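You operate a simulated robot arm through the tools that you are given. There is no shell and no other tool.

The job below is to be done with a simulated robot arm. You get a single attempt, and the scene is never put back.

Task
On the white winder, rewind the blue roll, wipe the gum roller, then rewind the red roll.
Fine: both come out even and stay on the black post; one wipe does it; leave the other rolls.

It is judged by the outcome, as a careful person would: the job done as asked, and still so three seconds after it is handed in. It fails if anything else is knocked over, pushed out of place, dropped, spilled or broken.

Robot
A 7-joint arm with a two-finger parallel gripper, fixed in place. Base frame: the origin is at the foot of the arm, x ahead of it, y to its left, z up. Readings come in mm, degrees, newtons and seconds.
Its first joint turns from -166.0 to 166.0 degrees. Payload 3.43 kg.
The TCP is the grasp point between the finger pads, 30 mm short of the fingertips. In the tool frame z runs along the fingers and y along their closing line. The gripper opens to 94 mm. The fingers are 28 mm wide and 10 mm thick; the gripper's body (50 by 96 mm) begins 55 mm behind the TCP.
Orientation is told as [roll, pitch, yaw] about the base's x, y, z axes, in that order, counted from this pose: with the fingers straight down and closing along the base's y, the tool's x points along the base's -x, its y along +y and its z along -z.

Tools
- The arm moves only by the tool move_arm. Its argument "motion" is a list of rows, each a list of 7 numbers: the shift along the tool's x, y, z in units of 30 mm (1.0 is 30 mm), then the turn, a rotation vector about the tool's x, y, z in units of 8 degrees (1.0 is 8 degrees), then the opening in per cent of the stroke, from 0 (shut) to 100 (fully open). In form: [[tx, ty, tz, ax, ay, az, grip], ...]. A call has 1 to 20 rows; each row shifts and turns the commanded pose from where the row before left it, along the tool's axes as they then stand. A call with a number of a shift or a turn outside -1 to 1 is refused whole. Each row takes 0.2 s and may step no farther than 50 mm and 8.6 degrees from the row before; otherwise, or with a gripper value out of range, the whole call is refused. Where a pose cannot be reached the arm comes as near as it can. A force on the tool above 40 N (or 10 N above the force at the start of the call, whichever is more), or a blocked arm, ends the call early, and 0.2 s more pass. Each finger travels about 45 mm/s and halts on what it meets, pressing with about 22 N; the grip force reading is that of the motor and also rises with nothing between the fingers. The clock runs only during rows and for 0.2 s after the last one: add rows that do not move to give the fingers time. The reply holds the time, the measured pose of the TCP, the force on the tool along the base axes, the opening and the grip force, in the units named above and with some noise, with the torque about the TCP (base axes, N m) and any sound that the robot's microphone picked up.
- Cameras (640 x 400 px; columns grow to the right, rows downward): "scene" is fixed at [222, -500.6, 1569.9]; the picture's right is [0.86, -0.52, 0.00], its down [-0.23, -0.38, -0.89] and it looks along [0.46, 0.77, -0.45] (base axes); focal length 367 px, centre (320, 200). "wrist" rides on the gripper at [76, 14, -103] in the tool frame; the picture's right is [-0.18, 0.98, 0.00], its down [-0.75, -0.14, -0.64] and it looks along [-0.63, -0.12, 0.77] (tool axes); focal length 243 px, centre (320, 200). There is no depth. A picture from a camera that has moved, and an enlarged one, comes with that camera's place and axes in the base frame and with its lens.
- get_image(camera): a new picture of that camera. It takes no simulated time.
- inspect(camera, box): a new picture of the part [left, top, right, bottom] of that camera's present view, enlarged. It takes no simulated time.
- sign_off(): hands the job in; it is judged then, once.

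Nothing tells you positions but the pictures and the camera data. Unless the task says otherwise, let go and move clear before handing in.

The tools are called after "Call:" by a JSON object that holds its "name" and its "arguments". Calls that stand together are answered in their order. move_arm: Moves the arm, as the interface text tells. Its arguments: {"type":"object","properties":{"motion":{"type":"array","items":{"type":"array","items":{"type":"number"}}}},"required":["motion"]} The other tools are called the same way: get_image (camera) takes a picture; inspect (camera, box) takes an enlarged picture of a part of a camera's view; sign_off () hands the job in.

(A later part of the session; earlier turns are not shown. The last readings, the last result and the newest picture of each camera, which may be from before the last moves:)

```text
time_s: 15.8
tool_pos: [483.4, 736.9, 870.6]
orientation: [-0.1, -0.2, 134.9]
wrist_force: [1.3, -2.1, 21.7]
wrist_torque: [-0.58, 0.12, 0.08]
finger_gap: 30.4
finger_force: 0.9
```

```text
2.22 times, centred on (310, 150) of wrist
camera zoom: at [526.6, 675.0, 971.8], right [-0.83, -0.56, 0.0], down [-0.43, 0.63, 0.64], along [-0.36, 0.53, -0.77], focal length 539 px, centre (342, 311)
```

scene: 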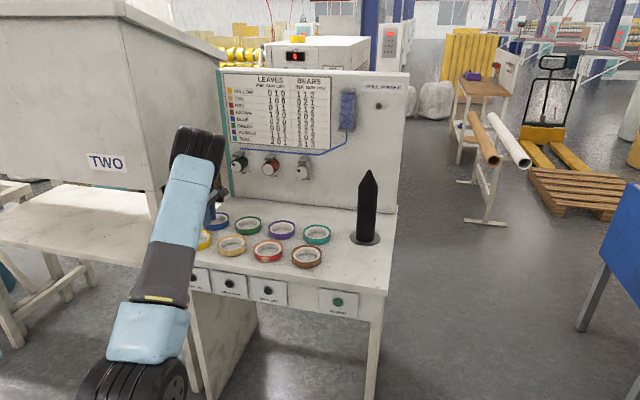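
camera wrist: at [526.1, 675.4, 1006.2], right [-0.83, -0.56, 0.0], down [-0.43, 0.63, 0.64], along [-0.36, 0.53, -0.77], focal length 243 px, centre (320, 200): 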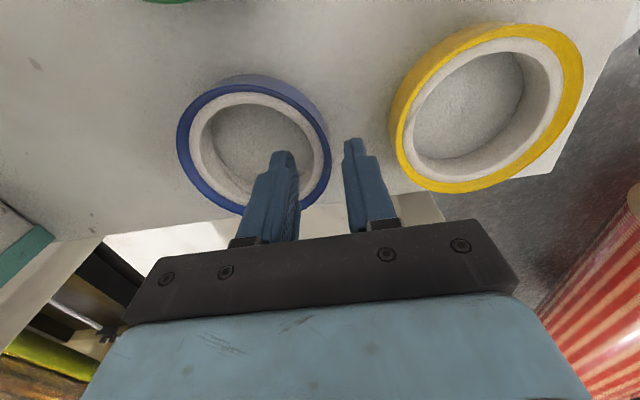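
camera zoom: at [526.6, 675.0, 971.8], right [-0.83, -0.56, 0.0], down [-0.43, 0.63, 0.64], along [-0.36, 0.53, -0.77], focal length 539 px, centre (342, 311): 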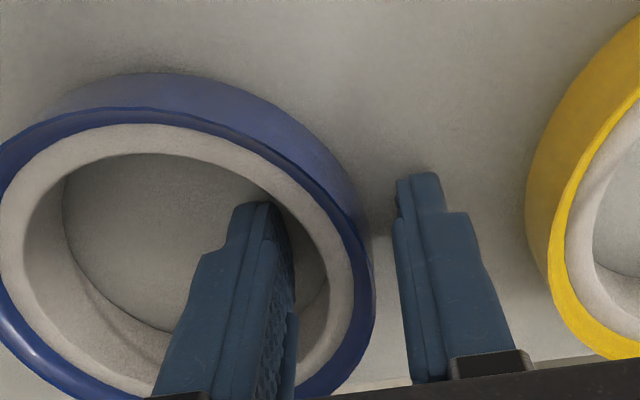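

The fingertips just touched the table, so its surface is at z≈840. I'll back off about 6 mm and close on the wall.

Call:
{"name": "move_arm", "arguments": {"motion": [[0, 0, -0.2, 0, 0, 0, 32], [0, 0, 0, 0, 0, 0, 20], [0, 0, 0, 0, 0, 0, 5], [0, 0, 0, 0, 0, 0, 0], [0, 0, 0, 0, 0, 0, 0], [0, 0, 0, 0, 0, 0, 0]]}}

Call:
{"name": "inspect", "arguments": {"camera": "wrist", "box": [180, 60, 440, 240]}}

```text
time_s: 17.2
tool_pos: [483.3, 737.4, 873.1]
orientation: [0.0, 0.1, 135.0]
wrist_force: [-0.2, 0.6, -0.5]
wrist_torque: [0.0, 0.02, -0.02]
finger_gap: 13.7
finger_force: 21.2
```

```text
2.22 times, centred on (310, 150) of wrist
camera zoom: at [526.8, 675.5, 975.2], right [-0.83, -0.56, 0.0], down [-0.43, 0.63, 0.64], along [-0.36, 0.53, -0.77], focal length 539 px, centre (342, 311)
```

zoom: 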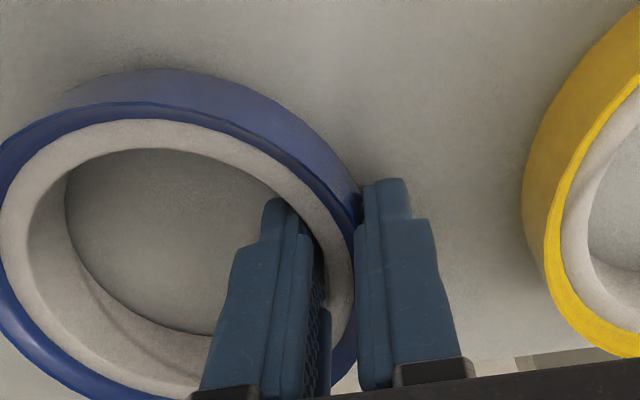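

Gripped, with a 13.7 mm gap and good force. I'll lift slowly and check the roll hangs level.

Call:
{"name": "move_arm", "arguments": {"motion": [[0, 0, -0.3, 0, 0, 0, 0], [0, 0, -0.5, 0, 0, 0, 0], [0, 0, -0.7, 0, 0, 0, 0], [0, 0, -0.9, 0, 0, 0, 0], [0, 0, -0.9, 0, 0, 0, 0], [0, 0, -0.9, 0, 0, 0, 0], [0, 0, -0.9, 0, 0, 0, 0], [0, 0, 0, 0, 0, 0, 0]]}}

Call:
{"name": "get_image", "arguments": {"camera": "wrist"}}

Call:
{"name": "get_image", "arguments": {"camera": "scene"}}

```text
time_s: 19.0
tool_pos: [483.4, 739.0, 1028.2]
orientation: [0.0, -0.1, 135.0]
wrist_force: [0.4, -0.1, -0.5]
wrist_torque: [-0.05, 0.03, 0.03]
finger_gap: 13.9
finger_force: 22.1
```

```text
taken
camera wrist: at [526.9, 676.7, 1129.2], right [-0.83, -0.56, 0.0], down [-0.43, 0.63, 0.64], along [-0.36, 0.53, -0.77], focal length 243 px, centre (320, 200)
```

wrist: 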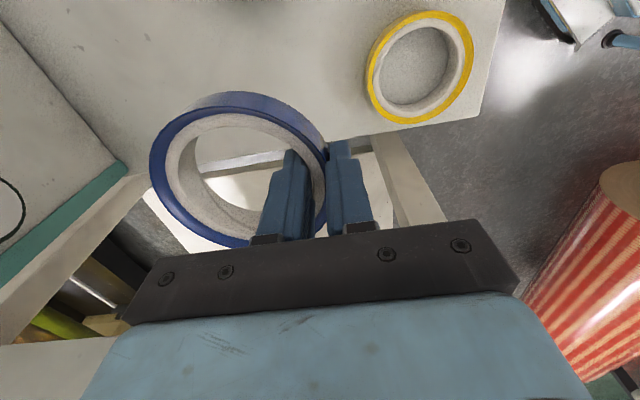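

```text
taken
```

scene: 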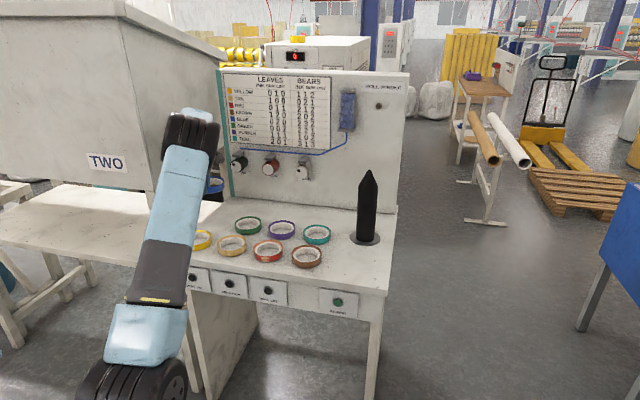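

The roll is lifted and looks level. I'll zoom to work out where its centre sits relative to the TCP.

Call:
{"name": "inspect", "arguments": {"camera": "wrist", "box": [130, 80, 350, 260]}}

```text
2.22 times, centred on (240, 170) of wrist
camera zoom: at [526.9, 676.7, 1129.2], right [-0.83, -0.56, 0.0], down [-0.43, 0.63, 0.64], along [-0.36, 0.53, -0.77], focal length 539 px, centre (498, 267)
```

zoom: 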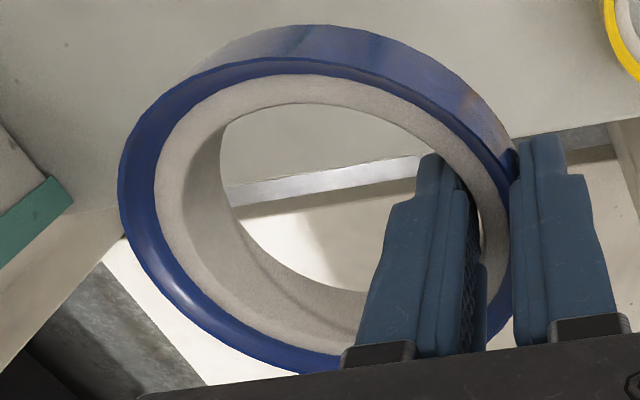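

The ring centre sits about 45 mm outboard of the TCP. I'll lift to z≈1165, which keeps the roll above the post tip, and carry it toward the post.

Call:
{"name": "move_arm", "arguments": {"motion": [[0, 0, -0.95, 0, 0, 0, 0], [0, 0, -0.95, 0, 0, 0, 0], [0, 0, -0.95, 0, 0, 0, 0], [0, 0, -0.95, 0, 0, 0, 0], [0, 0, -0.95, 0, 0, 0, 0], [0.9, -0.07, 0, 0, 0, 0, 0], [0.9, -0.07, 0, 0, 0, 0, 0], [0.9, -0.07, 0, 0, 0, 0, 0], [0.9, -0.07, 0, 0, 0, 0, 0], [0.9, -0.07, 0, 0, 0, 0, 0], [0.9, -0.07, 0, 0, 0, 0, 0], [0.9, -0.07, 0, 0, 0, 0, 0], [0.9, -0.07, 0, 0, 0, 0, 0], [0.9, -0.07, 0, 0, 0, 0, 0], [0.9, -0.07, 0, 0, 0, 0, 0]]}}

Call:
{"name": "get_image", "arguments": {"camera": "wrist"}}

Call:
{"name": "get_image", "arguments": {"camera": "scene"}}

```text
time_s: 22.2
tool_pos: [687.6, 564.7, 1169.0]
orientation: [0.0, -0.1, 134.9]
wrist_force: [-0.6, 0.2, -0.5]
wrist_torque: [-0.03, 0.0, 0.03]
finger_gap: 13.9
finger_force: 21.9
```

```text
taken
camera wrist: at [730.6, 503.0, 1269.5], right [-0.83, -0.56, 0.0], down [-0.43, 0.63, 0.64], along [-0.36, 0.53, -0.77], focal length 243 px, centre (320, 200)
```

wrist: 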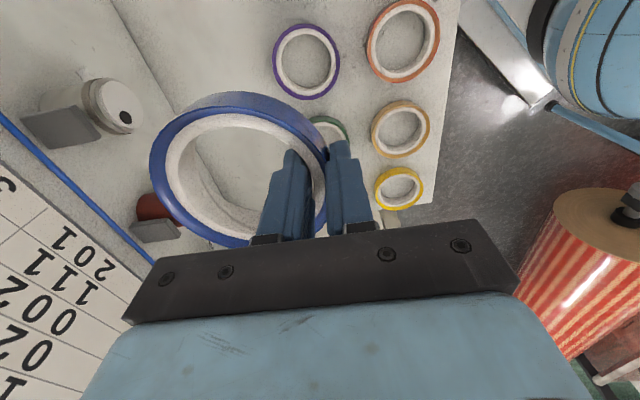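

```text
taken
```

scene: 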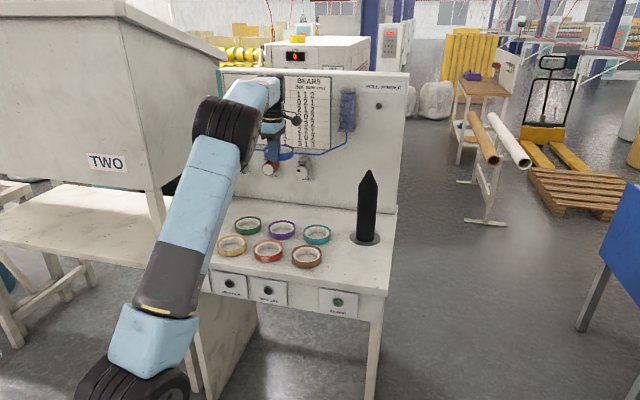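

It's carrying cleanly. I'll go most of the remaining way and look again.

Call:
{"name": "move_arm", "arguments": {"motion": [[0.935, -0.068, 0, 0, 0, 0, 0], [0.935, -0.068, 0, 0, 0, 0, 0], [0.935, -0.068, 0, 0, 0, 0, 0], [0.935, -0.068, 0, 0, 0, 0, 0], [0.935, -0.068, 0, 0, 0, 0, 0], [0.935, -0.068, 0, 0, 0, 0, 0], [0.935, -0.068, 0, 0, 0, 0, 0], [0.935, -0.068, 0, 0, 0, 0, 0], [0.935, -0.068, 0, 0, 0, 0, 0], [0, 0, 0, 0, 0, 0, 0]]}}

Call:
{"name": "get_image", "arguments": {"camera": "wrist"}}

Call:
{"name": "get_image", "arguments": {"camera": "scene"}}

```text
time_s: 24.4
tool_pos: [882.9, 393.9, 1164.9]
orientation: [0.0, -0.1, 135.0]
wrist_force: [-0.1, 0.6, -0.6]
wrist_torque: [-0.01, 0.03, 0.0]
finger_gap: 13.7
finger_force: 21.8
```

```text
taken
camera wrist: at [926.3, 332.5, 1267.6], right [-0.83, -0.56, 0.0], down [-0.43, 0.63, 0.64], along [-0.36, 0.53, -0.77], focal length 243 px, centre (320, 200)
```

wrist: 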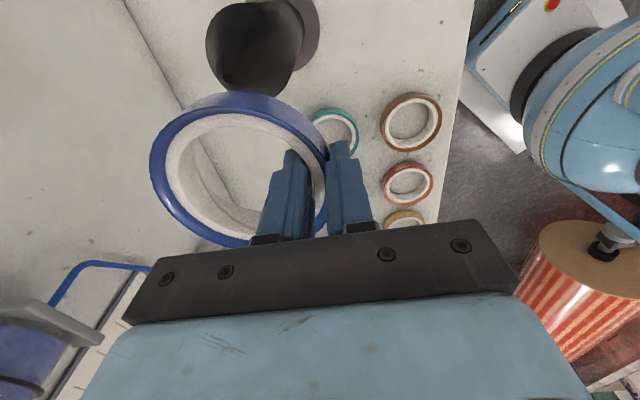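

```text
taken
```

scene: 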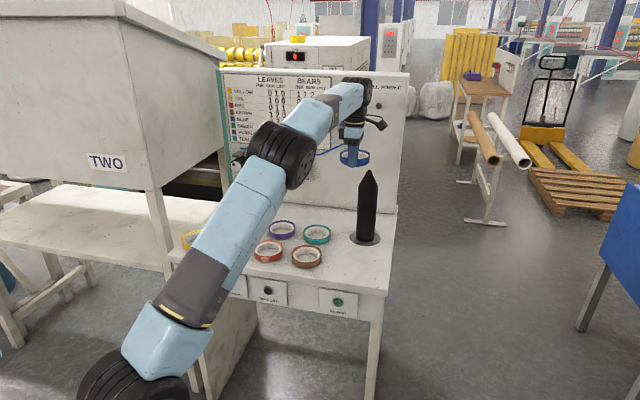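

The post tip is now near the ring in the wrist view. I'll zoom in to locate it precisely.

Call:
{"name": "inspect", "arguments": {"camera": "wrist", "box": [190, 0, 350, 120]}}

Call:
{"name": "inspect", "arguments": {"camera": "scene", "box": [310, 110, 410, 200]}}

```text
3.33 times, centred on (270, 60) of wrist
camera zoom: at [926.3, 332.5, 1267.6], right [-0.83, -0.56, 0.0], down [-0.43, 0.63, 0.64], along [-0.36, 0.53, -0.77], focal length 809 px, centre (487, 667)
```

zoom: 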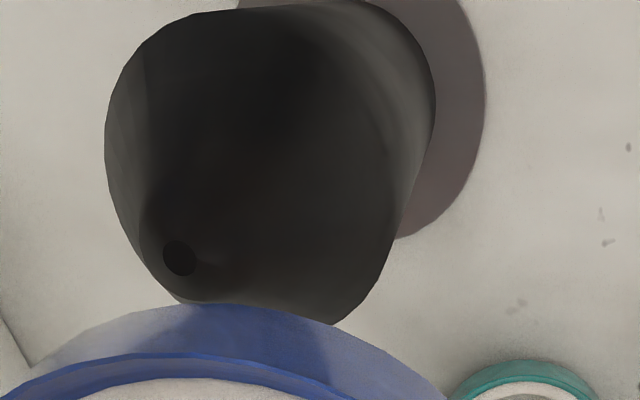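

```text
4.44 times, centred on (360, 155) of scene
camera zoom: at [222.0, -500.6, 1569.9], right [0.86, -0.52, 0.0], down [-0.23, -0.38, -0.89], along [0.46, 0.77, -0.45], focal length 1630 px, centre (142, 400)
```

zoom: 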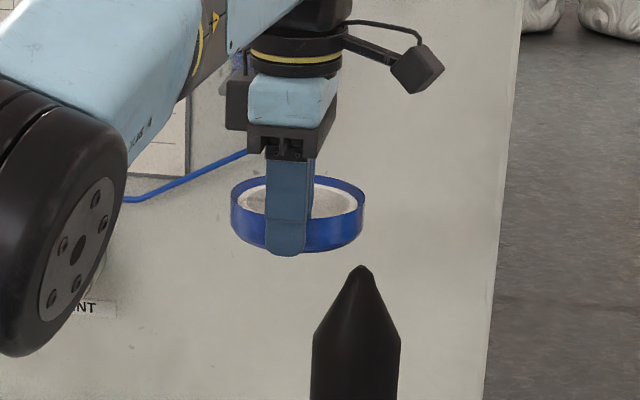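

The tip is confirmed at about (951, 396, 1106). I'll move the ring centre over it while staying about 25 mm above.

Call:
{"name": "move_arm", "arguments": {"motion": [[0.55, -0.055, 0, 0, 0, 0, 0], [0.55, -0.055, 0, 0, 0, 0, 0], [0.55, -0.055, 0, 0, 0, 0, 0], [0, 0, 0, 0, 0, 0, 0]]}}

Call:
{"name": "get_image", "arguments": {"camera": "wrist"}}

Call:
{"name": "inspect", "arguments": {"camera": "wrist", "box": [140, 80, 350, 260]}}

Call:
{"name": "inspect", "arguments": {"camera": "scene", "box": [310, 110, 410, 200]}}

```text
time_s: 25.4
tool_pos: [920.1, 363.7, 1166.5]
orientation: [0.1, -0.1, 135.1]
wrist_force: [0.5, -0.6, -1.1]
wrist_torque: [0.01, 0.05, 0.0]
finger_gap: 13.9
finger_force: 22.3
```

```text
taken
camera wrist: at [963.7, 301.4, 1268.1], right [-0.83, -0.56, 0.0], down [-0.43, 0.63, 0.64], along [-0.36, 0.53, -0.77], focal length 243 px, centre (320, 200)
```

wrist: 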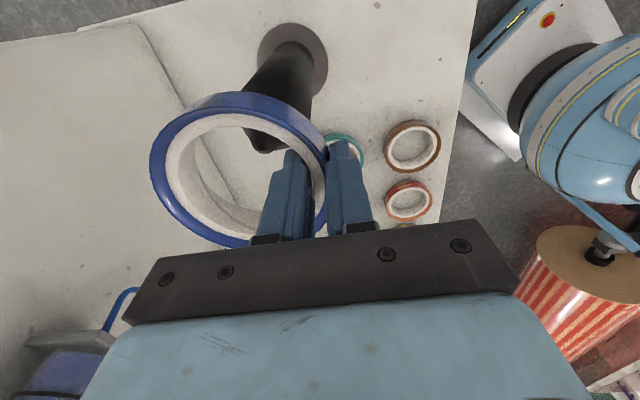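

```text
2.22 times, centred on (245, 170) of wrist
camera zoom: at [963.7, 301.4, 1268.1], right [-0.83, -0.56, 0.0], down [-0.43, 0.63, 0.64], along [-0.36, 0.53, -0.77], focal length 539 px, centre (487, 267)
```

zoom: 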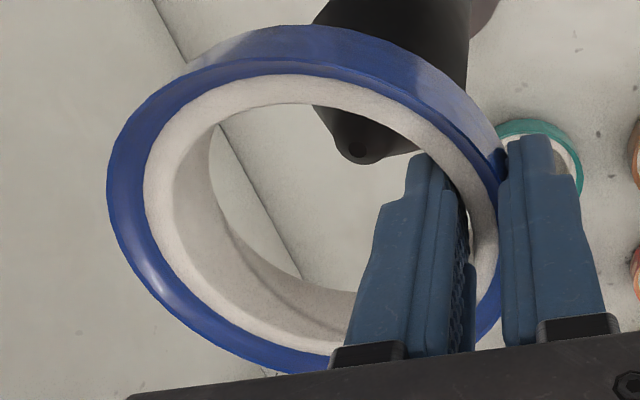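

```text
4.44 times, centred on (360, 155) of scene
camera zoom: at [222.0, -500.6, 1569.9], right [0.86, -0.52, 0.0], down [-0.23, -0.38, -0.89], along [0.46, 0.77, -0.45], focal length 1630 px, centre (142, 400)
```

zoom: 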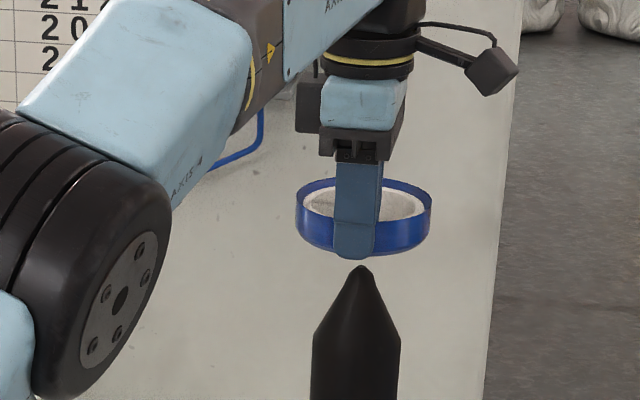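

The ring is centred over the tip to within about 2 mm. I'll lower it about 60 mm so it encircles the cone, then check before letting go.

Call:
{"name": "move_arm", "arguments": {"motion": [[0.06, 0, 0, 0, 0, 0, 0], [0, 0, 0.5, 0, 0, 0, 0], [0, 0, 0.5, 0, 0, 0, 0], [0, 0, 0.5, 0, 0, 0, 0], [0, 0, 0.3, 0, 0, 0, 0], [0, 0, 0.2, 0, 0, 0, 0], [0, 0, 0, 0, 0, 0, 0]]}}

Call:
{"name": "inspect", "arguments": {"camera": "wrist", "box": [140, 80, 350, 260]}}

Call:
{"name": "inspect", "arguments": {"camera": "scene", "box": [310, 130, 410, 220]}}

```text
time_s: 27.0
tool_pos: [920.7, 362.6, 1108.7]
orientation: [0.1, 0.0, 135.0]
wrist_force: [-0.4, -1.1, -0.1]
wrist_torque: [-0.01, 0.07, -0.01]
finger_gap: 14.0
finger_force: 21.8
```

```text
2.22 times, centred on (245, 170) of wrist
camera zoom: at [963.4, 300.9, 1210.2], right [-0.83, -0.56, 0.0], down [-0.43, 0.63, 0.64], along [-0.36, 0.53, -0.77], focal length 539 px, centre (487, 267)
```

zoom: 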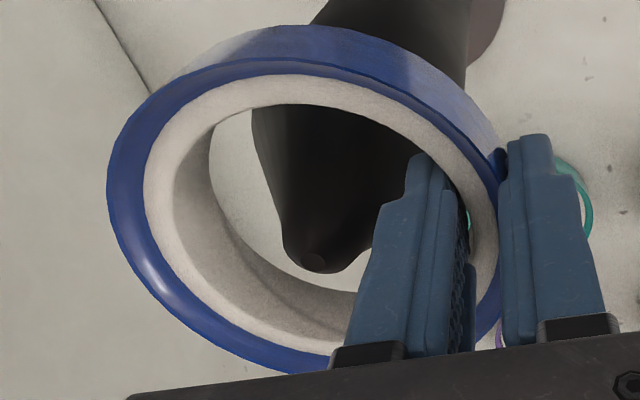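

```text
4.44 times, centred on (360, 175) of scene
camera zoom: at [222.0, -500.6, 1569.9], right [0.86, -0.52, 0.0], down [-0.23, -0.38, -0.89], along [0.46, 0.77, -0.45], focal length 1630 px, centre (142, 311)
```

zoom: 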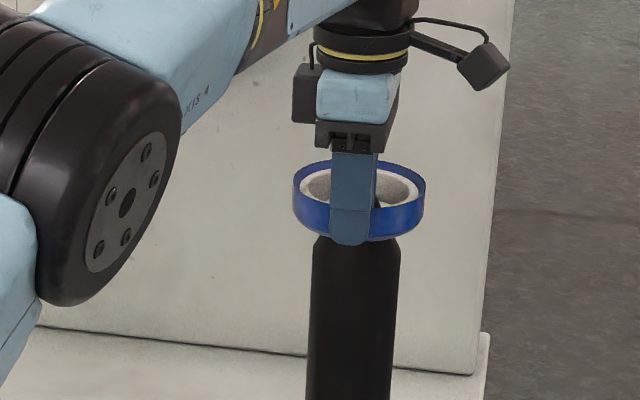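

The ring encircles the cone and is centred. I'll open just enough to release it.

Call:
{"name": "move_arm", "arguments": {"motion": [[0, 0, 0, 0, 0, 0, 20], [0, 0, 0, 0, 0, 0, 26], [0, 0, 0, 0, 0, 0, 26], [0, 0, 0, 0, 0, 0, 26], [0, 0, 0, 0, 0, 0, 26]]}}

Call:
{"name": "get_image", "arguments": {"camera": "wrist"}}

Call:
{"name": "inspect", "arguments": {"camera": "scene", "box": [300, 130, 420, 260]}}

```text
time_s: 28.2
tool_pos: [919.1, 363.1, 1108.3]
orientation: [-0.1, 0.0, 135.0]
wrist_force: [0.2, 1.1, 0.5]
wrist_torque: [-0.03, 0.0, 0.0]
finger_gap: 24.4
finger_force: 0.1
```

```text
taken
camera wrist: at [963.4, 300.9, 1210.4], right [-0.83, -0.56, 0.0], down [-0.43, 0.63, 0.64], along [-0.36, 0.53, -0.77], focal length 243 px, centre (320, 200)
```

wrist: 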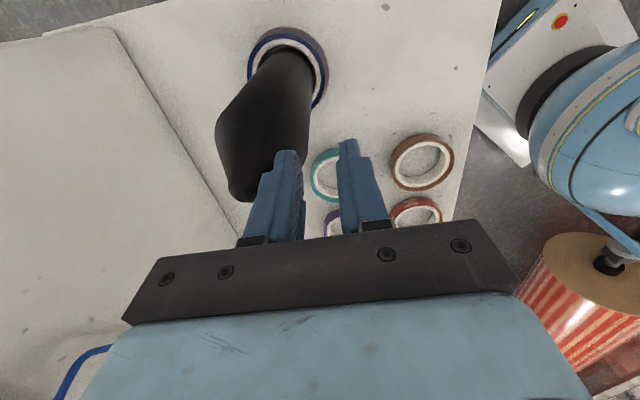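

```text
3.08 times, centred on (360, 195) of scene
camera zoom: at [222.0, -500.6, 1569.9], right [0.86, -0.52, 0.0], down [-0.23, -0.38, -0.89], along [0.46, 0.77, -0.45], focal length 1128 px, centre (197, 215)
```

zoom: 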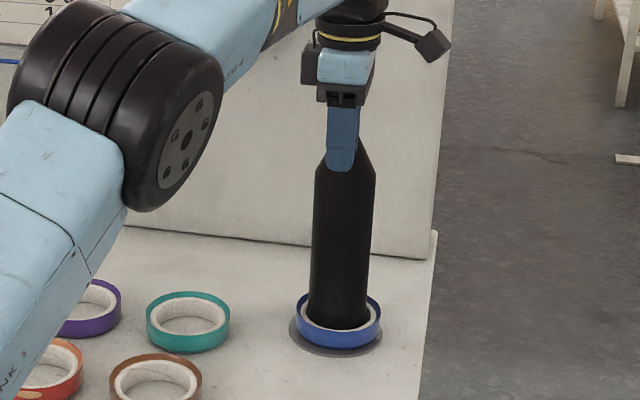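

Blue is seated flat at the bottom of the post. I'll rise clear and back away toward the front of the bench to press REWIND.

Call:
{"name": "move_arm", "arguments": {"motion": [[0, 0, -0.5, 0, 0, 0, 26], [0, 0, -0.9, 0, 0, 0, 26], [0, 0, -0.9, 0, 0, 0, 26], [0, 0, -0.6, 0, 0, 0, 10], [0, 0.95, 0, 0, 0, 0, 0], [0, 0.95, 0, 0, 0, 0, 0], [0, 0.95, 0, 0, 0, 0, 0], [0, 0.95, 0, 0, 0, 0, 0], [0, 0.95, 0, 0, 0, 0, 0], [0, 0.95, 0, 0, 0, 0, 0], [0, 0.95, 0, 0, 0, 0, 0], [0, 0.95, 0, 0, 0, 0, 0], [0, 0.95, 0, 0, 0, 0, 0], [0, 0.95, 0, 0, 0, 0, 0], [0, 0.95, 0, 0, 0, 0, 0], [0, 0.95, 0, 0, 0, 0, 0]]}}

Call:
{"name": "get_image", "arguments": {"camera": "wrist"}}

Call:
{"name": "get_image", "arguments": {"camera": "scene"}}

```text
time_s: 31.6
tool_pos: [681.5, 120.0, 1193.0]
orientation: [0.1, 0.0, 135.0]
wrist_force: [0.3, 0.5, -0.9]
wrist_torque: [-0.02, -0.01, -0.02]
finger_gap: 0.0
finger_force: 21.8
```

```text
taken
camera wrist: at [724.9, 58.2, 1294.9], right [-0.83, -0.56, 0.0], down [-0.43, 0.63, 0.64], along [-0.36, 0.53, -0.77], focal length 243 px, centre (320, 200)
```

wrist: 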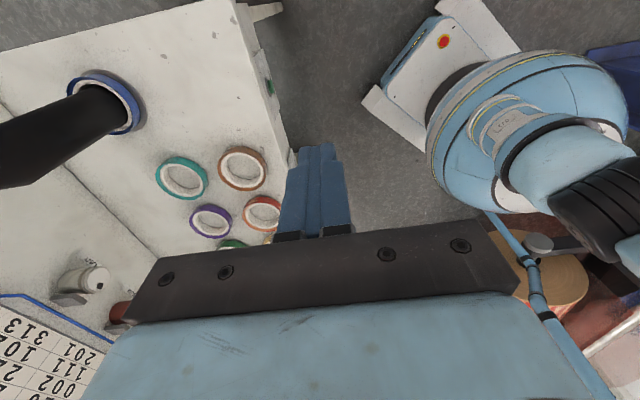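

```text
taken
```

scene: 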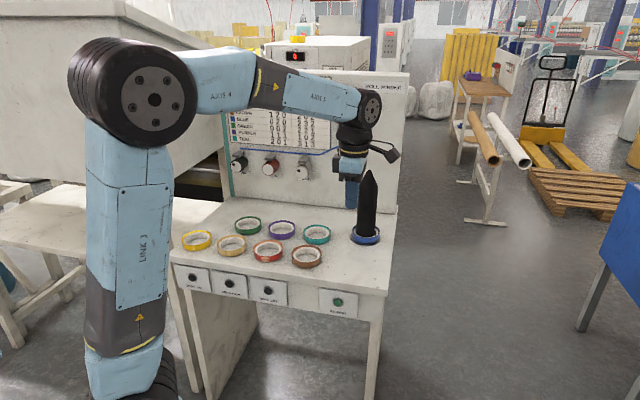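

The hand is in front of the bench. I'll tilt the tool to point horizontally at the bench front, up here where nothing is in the way.

Call:
{"name": "move_arm", "arguments": {"motion": [[0, 0, 0, 1, 0, 0, 0], [0, 0, 0, 1, 0, 0, 0], [0, 0, 0, 1, 0, 0, 0], [0, 0, 0, 1, 0, 0, 0], [0, 0, 0, 1, 0, 0, 0], [0, 0, 0, 1, 0, 0, 0], [0, 0, 0, 1, 0, 0, 0], [0, 0, 0, 1, 0, 0, 0], [0, 0, 0, 1, 0, 0, 0], [0, 0, 0, 1, 0, 0, 0], [0, 0, 0, 0, 0, 0, 0]]}}

Call:
{"name": "get_image", "arguments": {"camera": "wrist"}}

Call:
{"name": "get_image", "arguments": {"camera": "scene"}}

```text
time_s: 34.2
tool_pos: [675.8, 30.9, 1229.9]
orientation: [-64.2, 4.4, 124.3]
wrist_force: [0.9, 0.2, 0.4]
wrist_torque: [-0.01, 0.01, 0.0]
finger_gap: 0.0
finger_force: 21.9
out of reach, approached as far as the arm can: row 7, 8, 9
stopped in row 11: the arm was blocked; the commanded pose is now the measured one
```

```text
taken
camera wrist: at [635.8, -82.7, 1267.9], right [-0.42, -0.15, -0.9], down [-0.87, 0.36, 0.35], along [0.27, 0.92, -0.28], focal length 243 px, centre (320, 200)
```

wrist: 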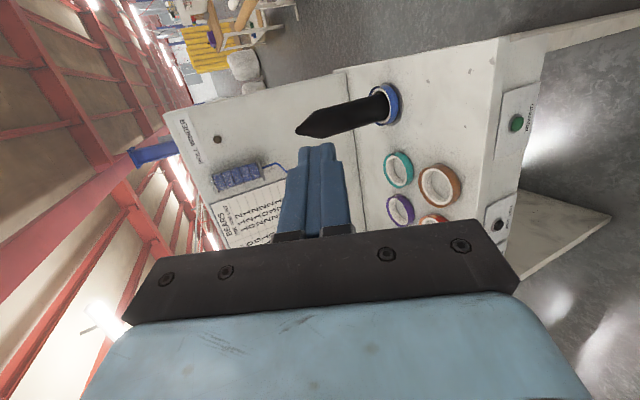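

```text
taken
```

scene: 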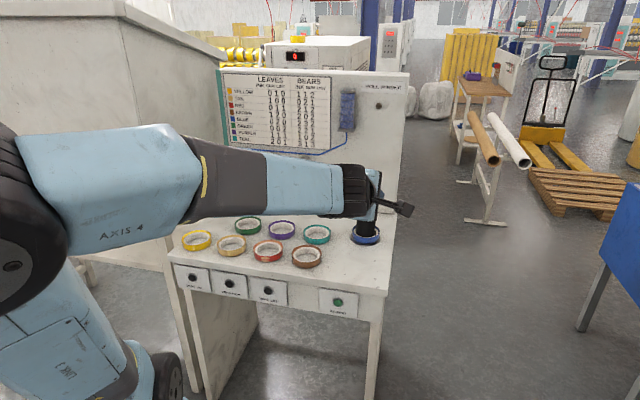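

The last wrist joint ran out of range in that direction. The tool already points roughly forward, so I'll roll it back about its own axis until the camera hangs below.

Call:
{"name": "move_arm", "arguments": {"motion": [[0, 0, 0, 0, 0, 0.94, 0], [0, 0, 0, 0, 0, 0.94, 0], [0, 0, 0, 0, 0, 0.94, 0], [0, 0, 0, 0, 0, 0.94, 0], [0, 0, 0, 0, 0, 0.94, 0], [0, 0, 0, 0, 0, 0.94, 0], [0, 0, 0, 0, 0, 0.94, 0], [0, 0, 0, 0, 0, 0.94, 0], [0, 0, 0, 0, 0, 0.94, 0], [0, 0, 0, 0, 0, 0.94, 0], [0, 0, 0, 0, 0, 0.94, 0], [0, 0, 0, 0, 0, 0.94, 0]]}}

Call:
{"name": "get_image", "arguments": {"camera": "wrist"}}

Call:
{"name": "get_image", "arguments": {"camera": "scene"}}

```text
time_s: 36.8
tool_pos: [676.7, 34.1, 1231.5]
orientation: [-9.6, -63.9, 42.8]
wrist_force: [0.6, 0.2, -0.2]
wrist_torque: [-0.04, 0.03, -0.02]
finger_gap: 0.0
finger_force: 22.2
```

```text
taken
camera wrist: at [565.3, -24.8, 1205.4], right [-0.49, 0.86, 0.09], down [-0.17, -0.2, 0.97], along [0.85, 0.46, 0.24], focal length 243 px, centre (320, 200)
```

wrist: 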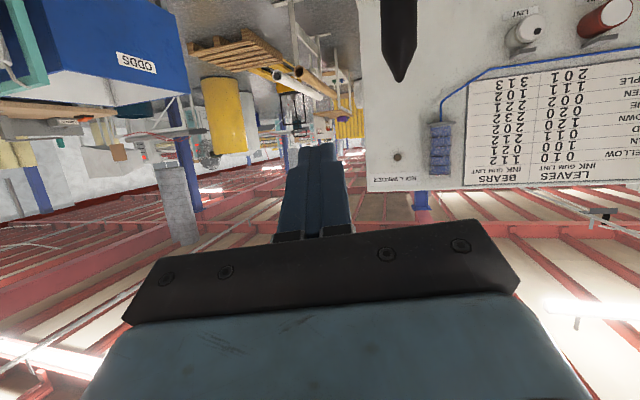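

```text
taken
```

scene: 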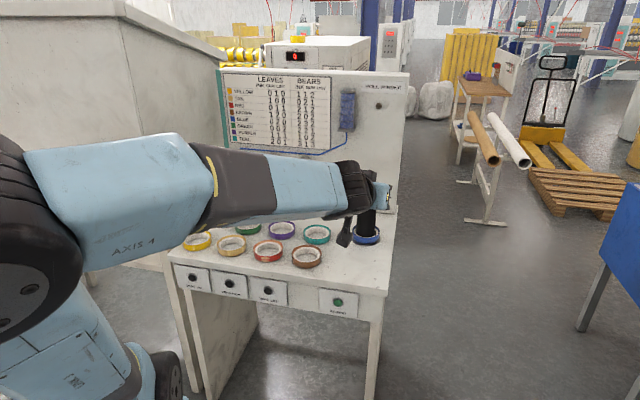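

The tool now points forward and about 26° down, with the camera below. I'll lower it to a point in front of the REWIND button.

Call:
{"name": "move_arm", "arguments": {"motion": [[0.9, 0.38, 0.624, 0, 0, 0, 0], [0.9, 0.38, 0.624, 0, 0, 0, 0], [0.9, 0.38, 0.624, 0, 0, 0, 0], [0.9, 0.38, 0.624, 0, 0, 0, 0], [0.9, 0.38, 0.624, 0, 0, 0, 0], [0.9, 0.38, 0.624, 0, 0, 0, 0], [0.9, 0.38, 0.624, 0, 0, 0, 0]]}}

Call:
{"name": "get_image", "arguments": {"camera": "wrist"}}

Call:
{"name": "get_image", "arguments": {"camera": "scene"}}

```text
time_s: 38.4
tool_pos: [673.3, 101.7, 996.7]
orientation: [-9.7, -63.7, 43.2]
wrist_force: [-0.1, 0.4, -0.5]
wrist_torque: [-0.02, -0.01, -0.02]
finger_gap: 0.0
finger_force: 21.4
```

```text
taken
camera wrist: at [561.4, 42.9, 970.7], right [-0.49, 0.86, 0.09], down [-0.17, -0.2, 0.97], along [0.85, 0.46, 0.24], focal length 243 px, centre (320, 200)
```

wrist: 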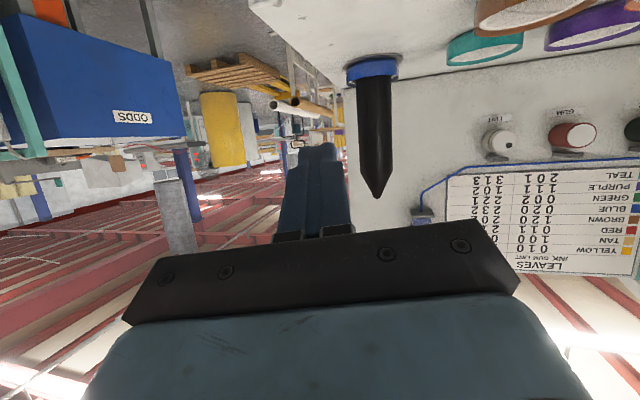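

```text
taken
```

scene: 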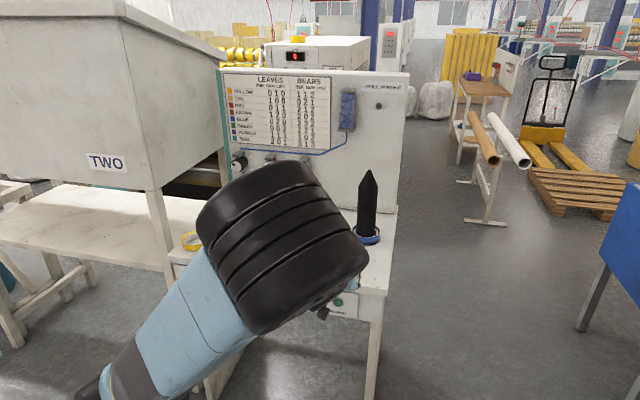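

Still clear. I'll level the tool toward the bench direction.

Call:
{"name": "move_arm", "arguments": {"motion": [[0, 0, 0, -0.485, -0.672, 0.028, 0], [0, 0, 0, -0.485, -0.672, 0.028, 0], [0, 0, 0, -0.485, -0.672, 0.028, 0], [0, 0, 0, 0, 0, 0, 0]]}}

Call:
{"name": "get_image", "arguments": {"camera": "wrist"}}

```text
time_s: 39.4
tool_pos: [670.8, 103.3, 997.0]
orientation: [-0.4, -80.0, 45.5]
wrist_force: [0.8, -0.4, 0.1]
wrist_torque: [0.0, 0.05, -0.02]
finger_gap: 0.1
finger_force: 22.0
```

```text
taken
camera wrist: at [580.5, 34.3, 939.4], right [-0.68, 0.72, 0.18], down [-0.25, -0.45, 0.85], along [0.69, 0.53, 0.49], focal length 243 px, centre (320, 200)
```

wrist: 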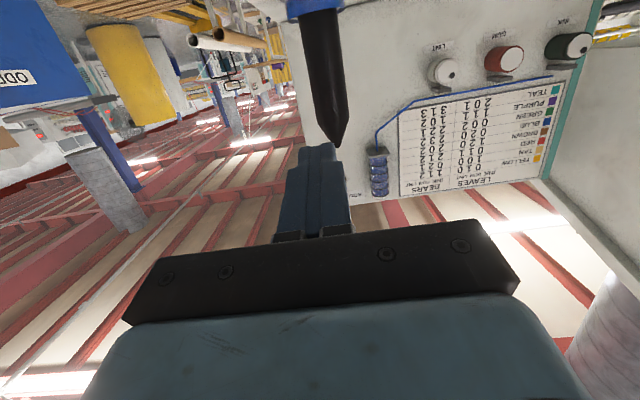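

The tool is level and aligned. I'll go down to button height in front of REWIND.

Call:
{"name": "move_arm", "arguments": {"motion": [[0.945, 0.205, 0.283, 0, 0, 0, 0], [0.945, 0.205, 0.283, 0, 0, 0, 0], [0.945, 0.205, 0.283, 0, 0, 0, 0], [0.945, 0.205, 0.283, 0, 0, 0, 0], [0.945, 0.205, 0.283, 0, 0, 0, 0], [0.945, 0.205, 0.283, 0, 0, 0, 0], [0.945, 0.205, 0.283, 0, 0, 0, 0], [0.945, 0.205, 0.283, 0, 0, 0, 0], [0, 0, 0, 0, 0, 0, 0]]}}

Call:
{"name": "get_image", "arguments": {"camera": "wrist"}}

Call:
{"name": "get_image", "arguments": {"camera": "scene"}}

```text
time_s: 41.4
tool_pos: [655.2, 157.4, 762.5]
orientation: [-0.1, -79.9, 45.3]
wrist_force: [-0.3, 0.9, -0.3]
wrist_torque: [0.01, 0.02, 0.03]
finger_gap: 0.0
finger_force: 21.8
```

```text
taken
camera wrist: at [564.9, 88.5, 705.3], right [-0.67, 0.72, 0.18], down [-0.25, -0.45, 0.85], along [0.69, 0.53, 0.49], focal length 243 px, centre (320, 200)
```

wrist: 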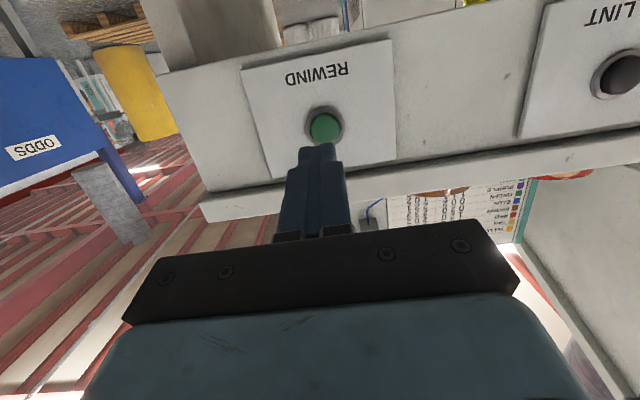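

```text
taken
```

scene: 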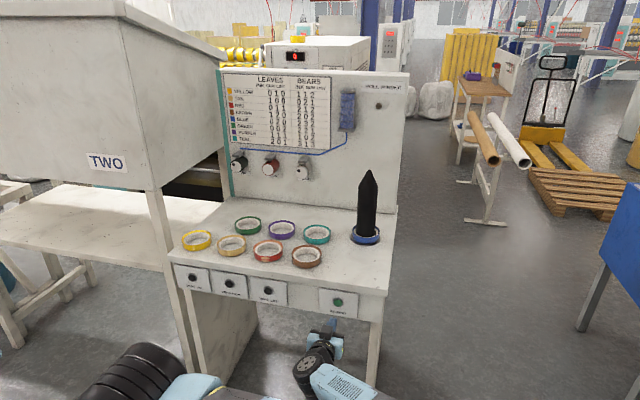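

REWIND is directly ahead, at about e1=348, z=755. I'll close to within about 20 mm and check alignment.

Call:
{"name": "move_arm", "arguments": {"motion": [[-0.14, 0.06, 0.9, 0, 0, 0, 0], [-0.14, 0.06, 0.9, 0, 0, 0, 0], [0, 0, 0, 0, 0, 0, 0]]}}

Call:
{"name": "get_image", "arguments": {"camera": "wrist"}}

Call:
{"name": "inspect", "arguments": {"camera": "scene", "box": [300, 270, 380, 350]}}

```text
time_s: 42.2
tool_pos: [689.8, 200.7, 761.4]
orientation: [-0.2, -80.0, 45.3]
wrist_force: [-0.4, 0.2, -0.6]
wrist_torque: [0.02, 0.03, 0.01]
finger_gap: 0.4
finger_force: 22.1
```

```text
taken
camera wrist: at [599.2, 131.0, 704.4], right [-0.67, 0.72, 0.18], down [-0.25, -0.45, 0.85], along [0.69, 0.53, 0.49], focal length 243 px, centre (320, 200)
```

wrist: 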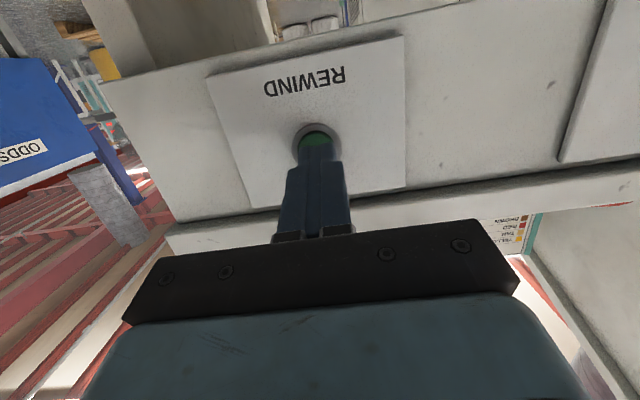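

```text
5.00 times, centred on (340, 310) of scene
camera zoom: at [222.0, -500.6, 1569.9], right [0.86, -0.52, 0.0], down [-0.23, -0.38, -0.89], along [0.46, 0.77, -0.45], focal length 1833 px, centre (220, -350)
```

zoom: 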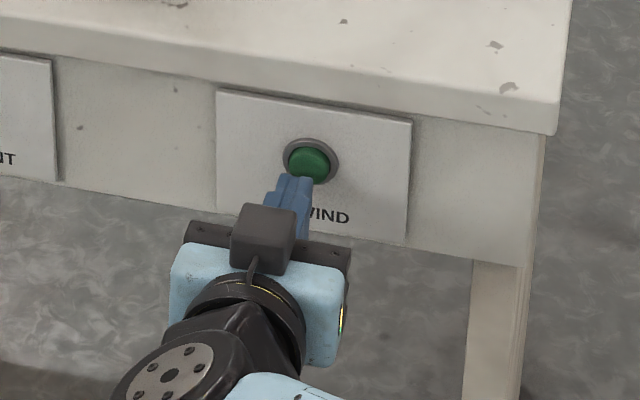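

The fingertips are about 20 mm from the cap and well aligned. I'll advance gently.

Call:
{"name": "move_arm", "arguments": {"motion": [[-0.07, -0.03, 0.4, 0, 0, 0, 0], [-0.02, 0, 0.13, 0, 0, 0, 0], [0, 0, 0, 0, 0, 0, 0]]}}

Call:
{"name": "inspect", "arguments": {"camera": "scene", "box": [300, 270, 380, 350]}}

Call:
{"name": "inspect", "arguments": {"camera": "wrist", "box": [220, 60, 420, 200]}}

```text
time_s: 43.0
tool_pos: [700.8, 210.7, 763.5]
orientation: [-0.1, -79.9, 45.2]
wrist_force: [-2.2, -2.6, -1.7]
wrist_torque: [0.01, 0.02, -0.05]
finger_gap: 0.1
finger_force: 21.9
heard: click
```

```text
5.00 times, centred on (340, 310) of scene
camera zoom: at [222.0, -500.6, 1569.9], right [0.86, -0.52, 0.0], down [-0.23, -0.38, -0.89], along [0.46, 0.77, -0.45], focal length 1833 px, centre (220, -350)
```

zoom: 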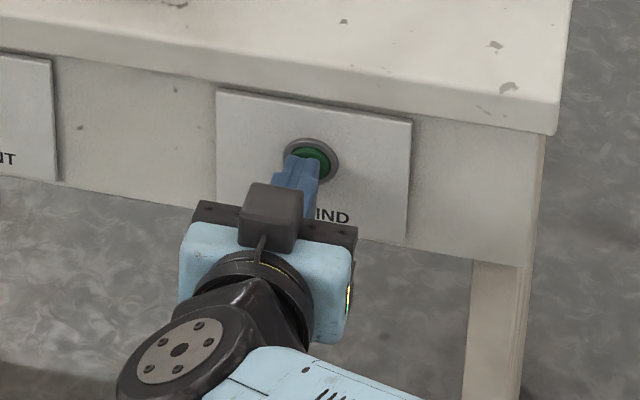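

```text
2.86 times, centred on (320, 130) of wrist
camera zoom: at [611.3, 141.8, 705.2], right [-0.67, 0.72, 0.18], down [-0.25, -0.45, 0.85], along [0.69, 0.53, 0.49], focal length 693 px, centre (320, 400)
```

zoom: 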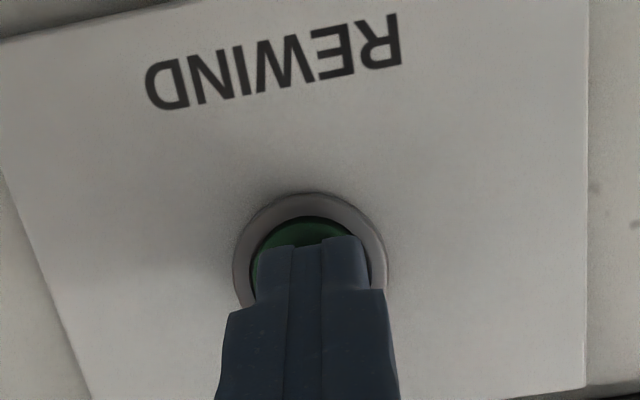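

I heard a click. I'll back off straight away and see what the machine does.

Call:
{"name": "move_arm", "arguments": {"motion": [[0.1, 0, -0.6, 0, 0, 0, 0], [0.17, 0, -0.95, 0, 0, 0, 0], [0.17, 0, -0.95, 0, 0, 0, 0], [0, 0, 0, 0, 0, 0, 0], [0, 0, 0, 0, 0, 0, 0]]}}

Call:
{"name": "get_image", "arguments": {"camera": "scene"}}

Call:
{"name": "inspect", "arguments": {"camera": "scene", "box": [325, 160, 405, 260]}}

Call:
{"name": "inspect", "arguments": {"camera": "scene", "box": [220, 70, 420, 190]}}

```text
time_s: 44.2
tool_pos: [648.4, 157.3, 762.5]
orientation: [0.0, -79.9, 45.3]
wrist_force: [0.3, -0.1, 0.3]
wrist_torque: [0.01, -0.01, 0.01]
finger_gap: 0.0
finger_force: 21.9
```

```text
taken
```

scene: 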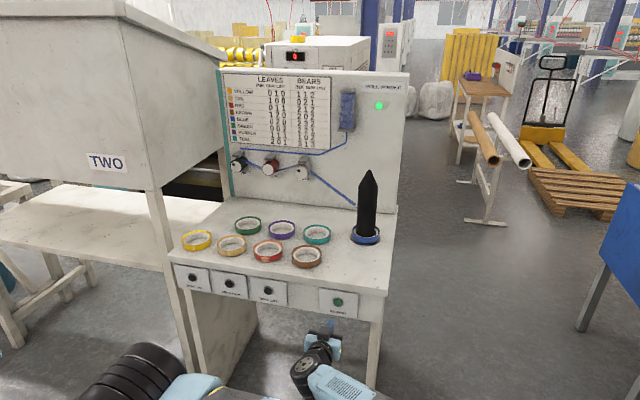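

```text
4.00 times, centred on (365, 210) of scene
camera zoom: at [222.0, -500.6, 1569.9], right [0.86, -0.52, 0.0], down [-0.23, -0.38, -0.89], along [0.46, 0.77, -0.45], focal length 1467 px, centre (140, 160)
```

zoom: 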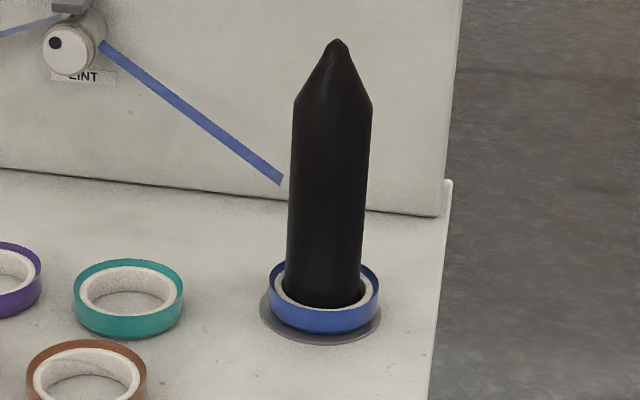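

```text
3.20 times, centred on (320, 130) of scene
camera zoom: at [222.0, -500.6, 1569.9], right [0.86, -0.52, 0.0], down [-0.23, -0.38, -0.89], along [0.46, 0.77, -0.45], focal length 1173 px, centre (320, 424)
```

zoom: 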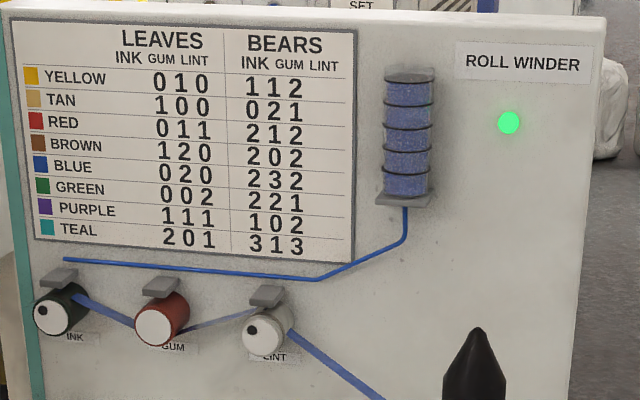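

The green lamp is on and blue tape is running over the rollers. I'll hold still and wait for it to finish.

Call:
{"name": "move_arm", "arguments": {"motion": [[0, 0, 0, 0, 0, 0, 0], [0, 0, 0, 0, 0, 0, 0], [0, 0, 0, 0, 0, 0, 0], [0, 0, 0, 0, 0, 0, 0], [0, 0, 0, 0, 0, 0, 0], [0, 0, 0, 0, 0, 0, 0], [0, 0, 0, 0, 0, 0, 0], [0, 0, 0, 0, 0, 0, 0], [0, 0, 0, 0, 0, 0, 0], [0, 0, 0, 0, 0, 0, 0]]}}

Call:
{"name": "inspect", "arguments": {"camera": "scene", "box": [220, 70, 420, 190]}}

Call:
{"name": "inspect", "arguments": {"camera": "scene", "box": [325, 160, 405, 260]}}

```text
time_s: 46.4
tool_pos: [650.1, 157.2, 762.1]
orientation: [-0.1, -79.9, 45.2]
wrist_force: [0.2, 0.0, 0.6]
wrist_torque: [0.02, -0.02, 0.02]
finger_gap: 0.0
finger_force: 22.0
```

```text
3.20 times, centred on (320, 130) of scene
camera zoom: at [222.0, -500.6, 1569.9], right [0.86, -0.52, 0.0], down [-0.23, -0.38, -0.89], along [0.46, 0.77, -0.45], focal length 1173 px, centre (320, 424)
```

zoom: 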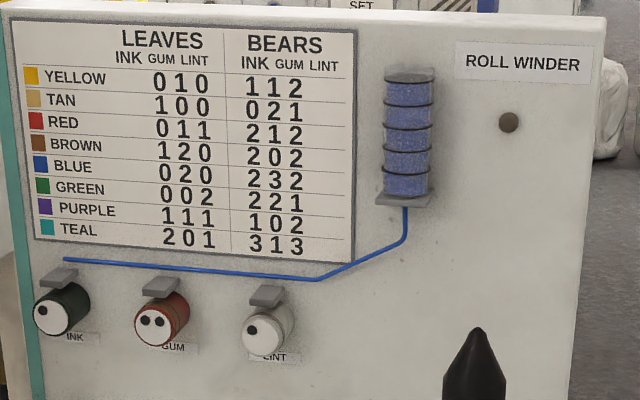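

```text
4.00 times, centred on (365, 210) of scene
camera zoom: at [222.0, -500.6, 1569.9], right [0.86, -0.52, 0.0], down [-0.23, -0.38, -0.89], along [0.46, 0.77, -0.45], focal length 1467 px, centre (140, 160)
```

zoom: 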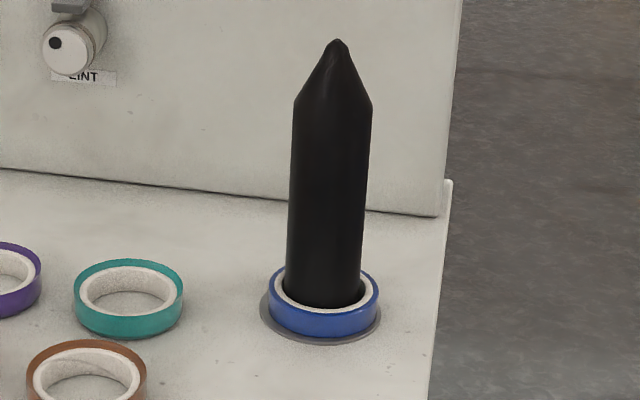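

The lamp is off, blue came out even, and the GUM roller now shows two marks, so the marks count residue. Next is one press of WIPE GUM. I'll tilt the tool to about 45° for reach and slide left.

Call:
{"name": "move_arm", "arguments": {"motion": [[0, 0, 0, 0, 0.875, 0, 0], [0, 0, 0, 0, 0.875, 0, 0], [0, 0, 0, 0, 0.875, 0, 0], [0, 0, 0, 0, 0.875, 0, 0], [0, 0, 0, 0, 0.875, 0, 0], [-0.078, 0.951, 0.064, 0, 0, 0, 0], [-0.078, 0.951, 0.064, 0, 0, 0, 0], [-0.078, 0.951, 0.064, 0, 0, 0, 0], [-0.078, 0.951, 0.064, 0, 0, 0, 0], [-0.078, 0.951, 0.064, 0, 0, 0, 0], [-0.078, 0.951, 0.064, 0, 0, 0, 0]]}}

Call:
{"name": "get_image", "arguments": {"camera": "wrist"}}

Call:
{"name": "get_image", "arguments": {"camera": "scene"}}

```text
time_s: 48.8
tool_pos: [546.6, 293.8, 761.7]
orientation: [0.0, -44.9, 45.2]
wrist_force: [0.5, -0.6, -0.3]
wrist_torque: [0.02, 0.0, 0.0]
finger_gap: 0.1
finger_force: 21.8
out of reach, approached as far as the arm can: row 10, 11
```

```text
taken
camera wrist: at [448.2, 217.3, 780.2], right [-0.6, 0.79, 0.13], down [0.16, -0.04, 0.99], along [0.78, 0.62, -0.1], focal length 243 px, centre (320, 200)
```

wrist: 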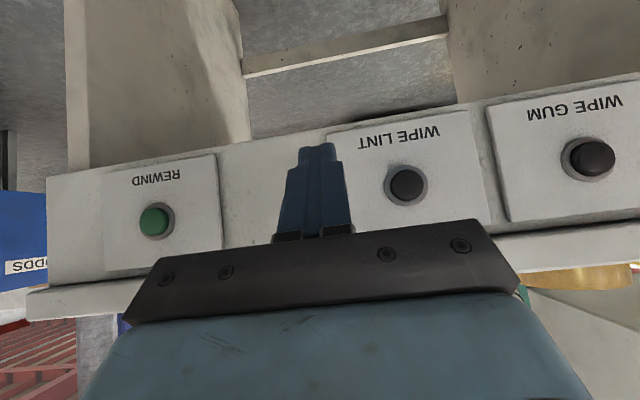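

```text
taken
```

scene: 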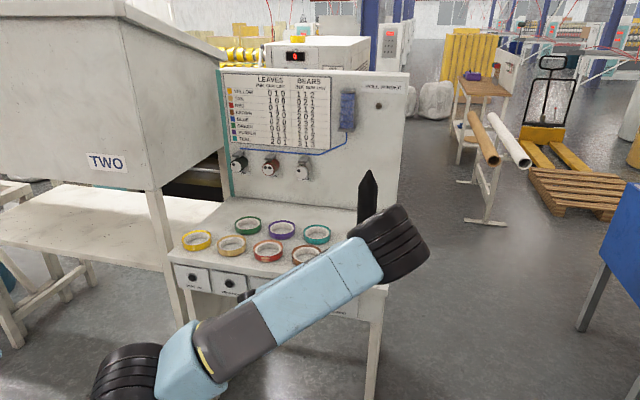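

The arm is near its inner reach limit here, so I'll steepen the tool to about 30° from vertical, which puts the wrist farther out. Then I'll continue left toward WIPE GUM.

Call:
{"name": "move_arm", "arguments": {"motion": [[-0.3, 0, 0, 0, 0.94, 0, 0], [-0.3, 0, 0, 0, 0.94, 0, 0], [-0.12, 0.8, 0, 0, 0, 0, 0], [-0.12, 0.8, 0, 0, 0, 0, 0], [0, 0, 0, 0, 0, 0, 0]]}}

Call:
{"name": "get_image", "arguments": {"camera": "wrist"}}

Call:
{"name": "get_image", "arguments": {"camera": "scene"}}

```text
time_s: 50.0
tool_pos: [529.9, 341.6, 774.0]
orientation: [0.0, -29.9, 45.1]
wrist_force: [0.1, 0.1, 0.0]
wrist_torque: [-0.02, -0.02, 0.03]
finger_gap: 0.1
finger_force: 21.9
```

```text
taken
camera wrist: at [436.2, 271.1, 825.9], right [-0.58, 0.81, 0.09], down [0.34, 0.14, 0.93], along [0.74, 0.58, -0.35], focal length 243 px, centre (320, 200)
```

wrist: 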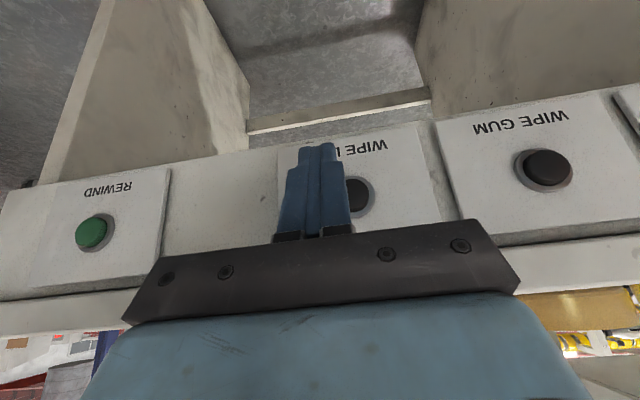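

```text
taken
```

scene: 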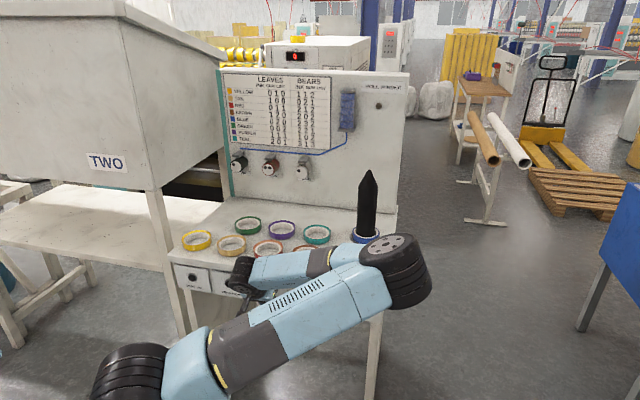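

Reach is fine at this tilt. WIPE GUM is at about e1=−23, z≈758, so I'll slide across to it.

Call:
{"name": "move_arm", "arguments": {"motion": [[-0.025, 0.866, 0, 0, 0, 0, 0], [-0.025, 0.866, 0, 0, 0, 0, 0], [-0.025, 0.866, 0, 0, 0, 0, 0], [-0.025, 0.866, 0, 0, 0, 0, 0], [-0.025, 0.866, 0, 0, 0, 0, 0], [-0.025, 0.866, 0, 0, 0, 0, 0], [0, 0, 0, 0, 0, 0, 0]]}}

Call:
{"name": "get_image", "arguments": {"camera": "wrist"}}

Call:
{"name": "get_image", "arguments": {"camera": "scene"}}

```text
time_s: 51.6
tool_pos: [510.5, 356.7, 779.8]
orientation: [0.1, -29.9, 45.2]
wrist_force: [-0.2, 0.8, 0.4]
wrist_torque: [-0.01, 0.03, -0.01]
finger_gap: 0.0
finger_force: 22.2
out of reach, approached as far as the arm can: row 1, 2, 3, 4, 5, 6
```

```text
taken
camera wrist: at [417.9, 285.2, 829.3], right [-0.59, 0.81, 0.09], down [0.34, 0.14, 0.93], along [0.74, 0.58, -0.35], focal length 243 px, centre (320, 200)
```

wrist: 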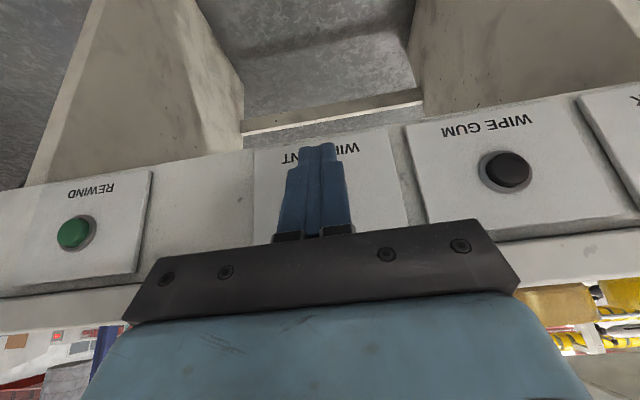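

```text
taken
```

scene: 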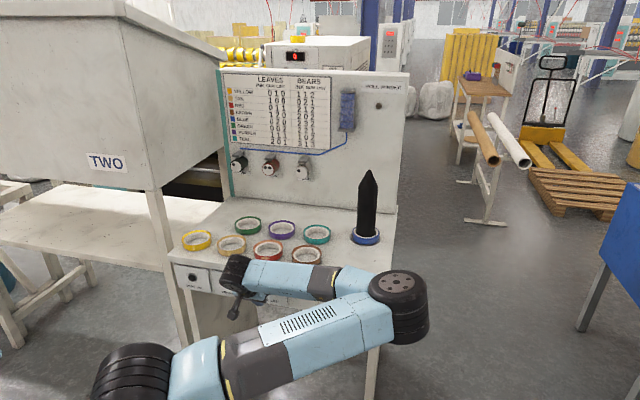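

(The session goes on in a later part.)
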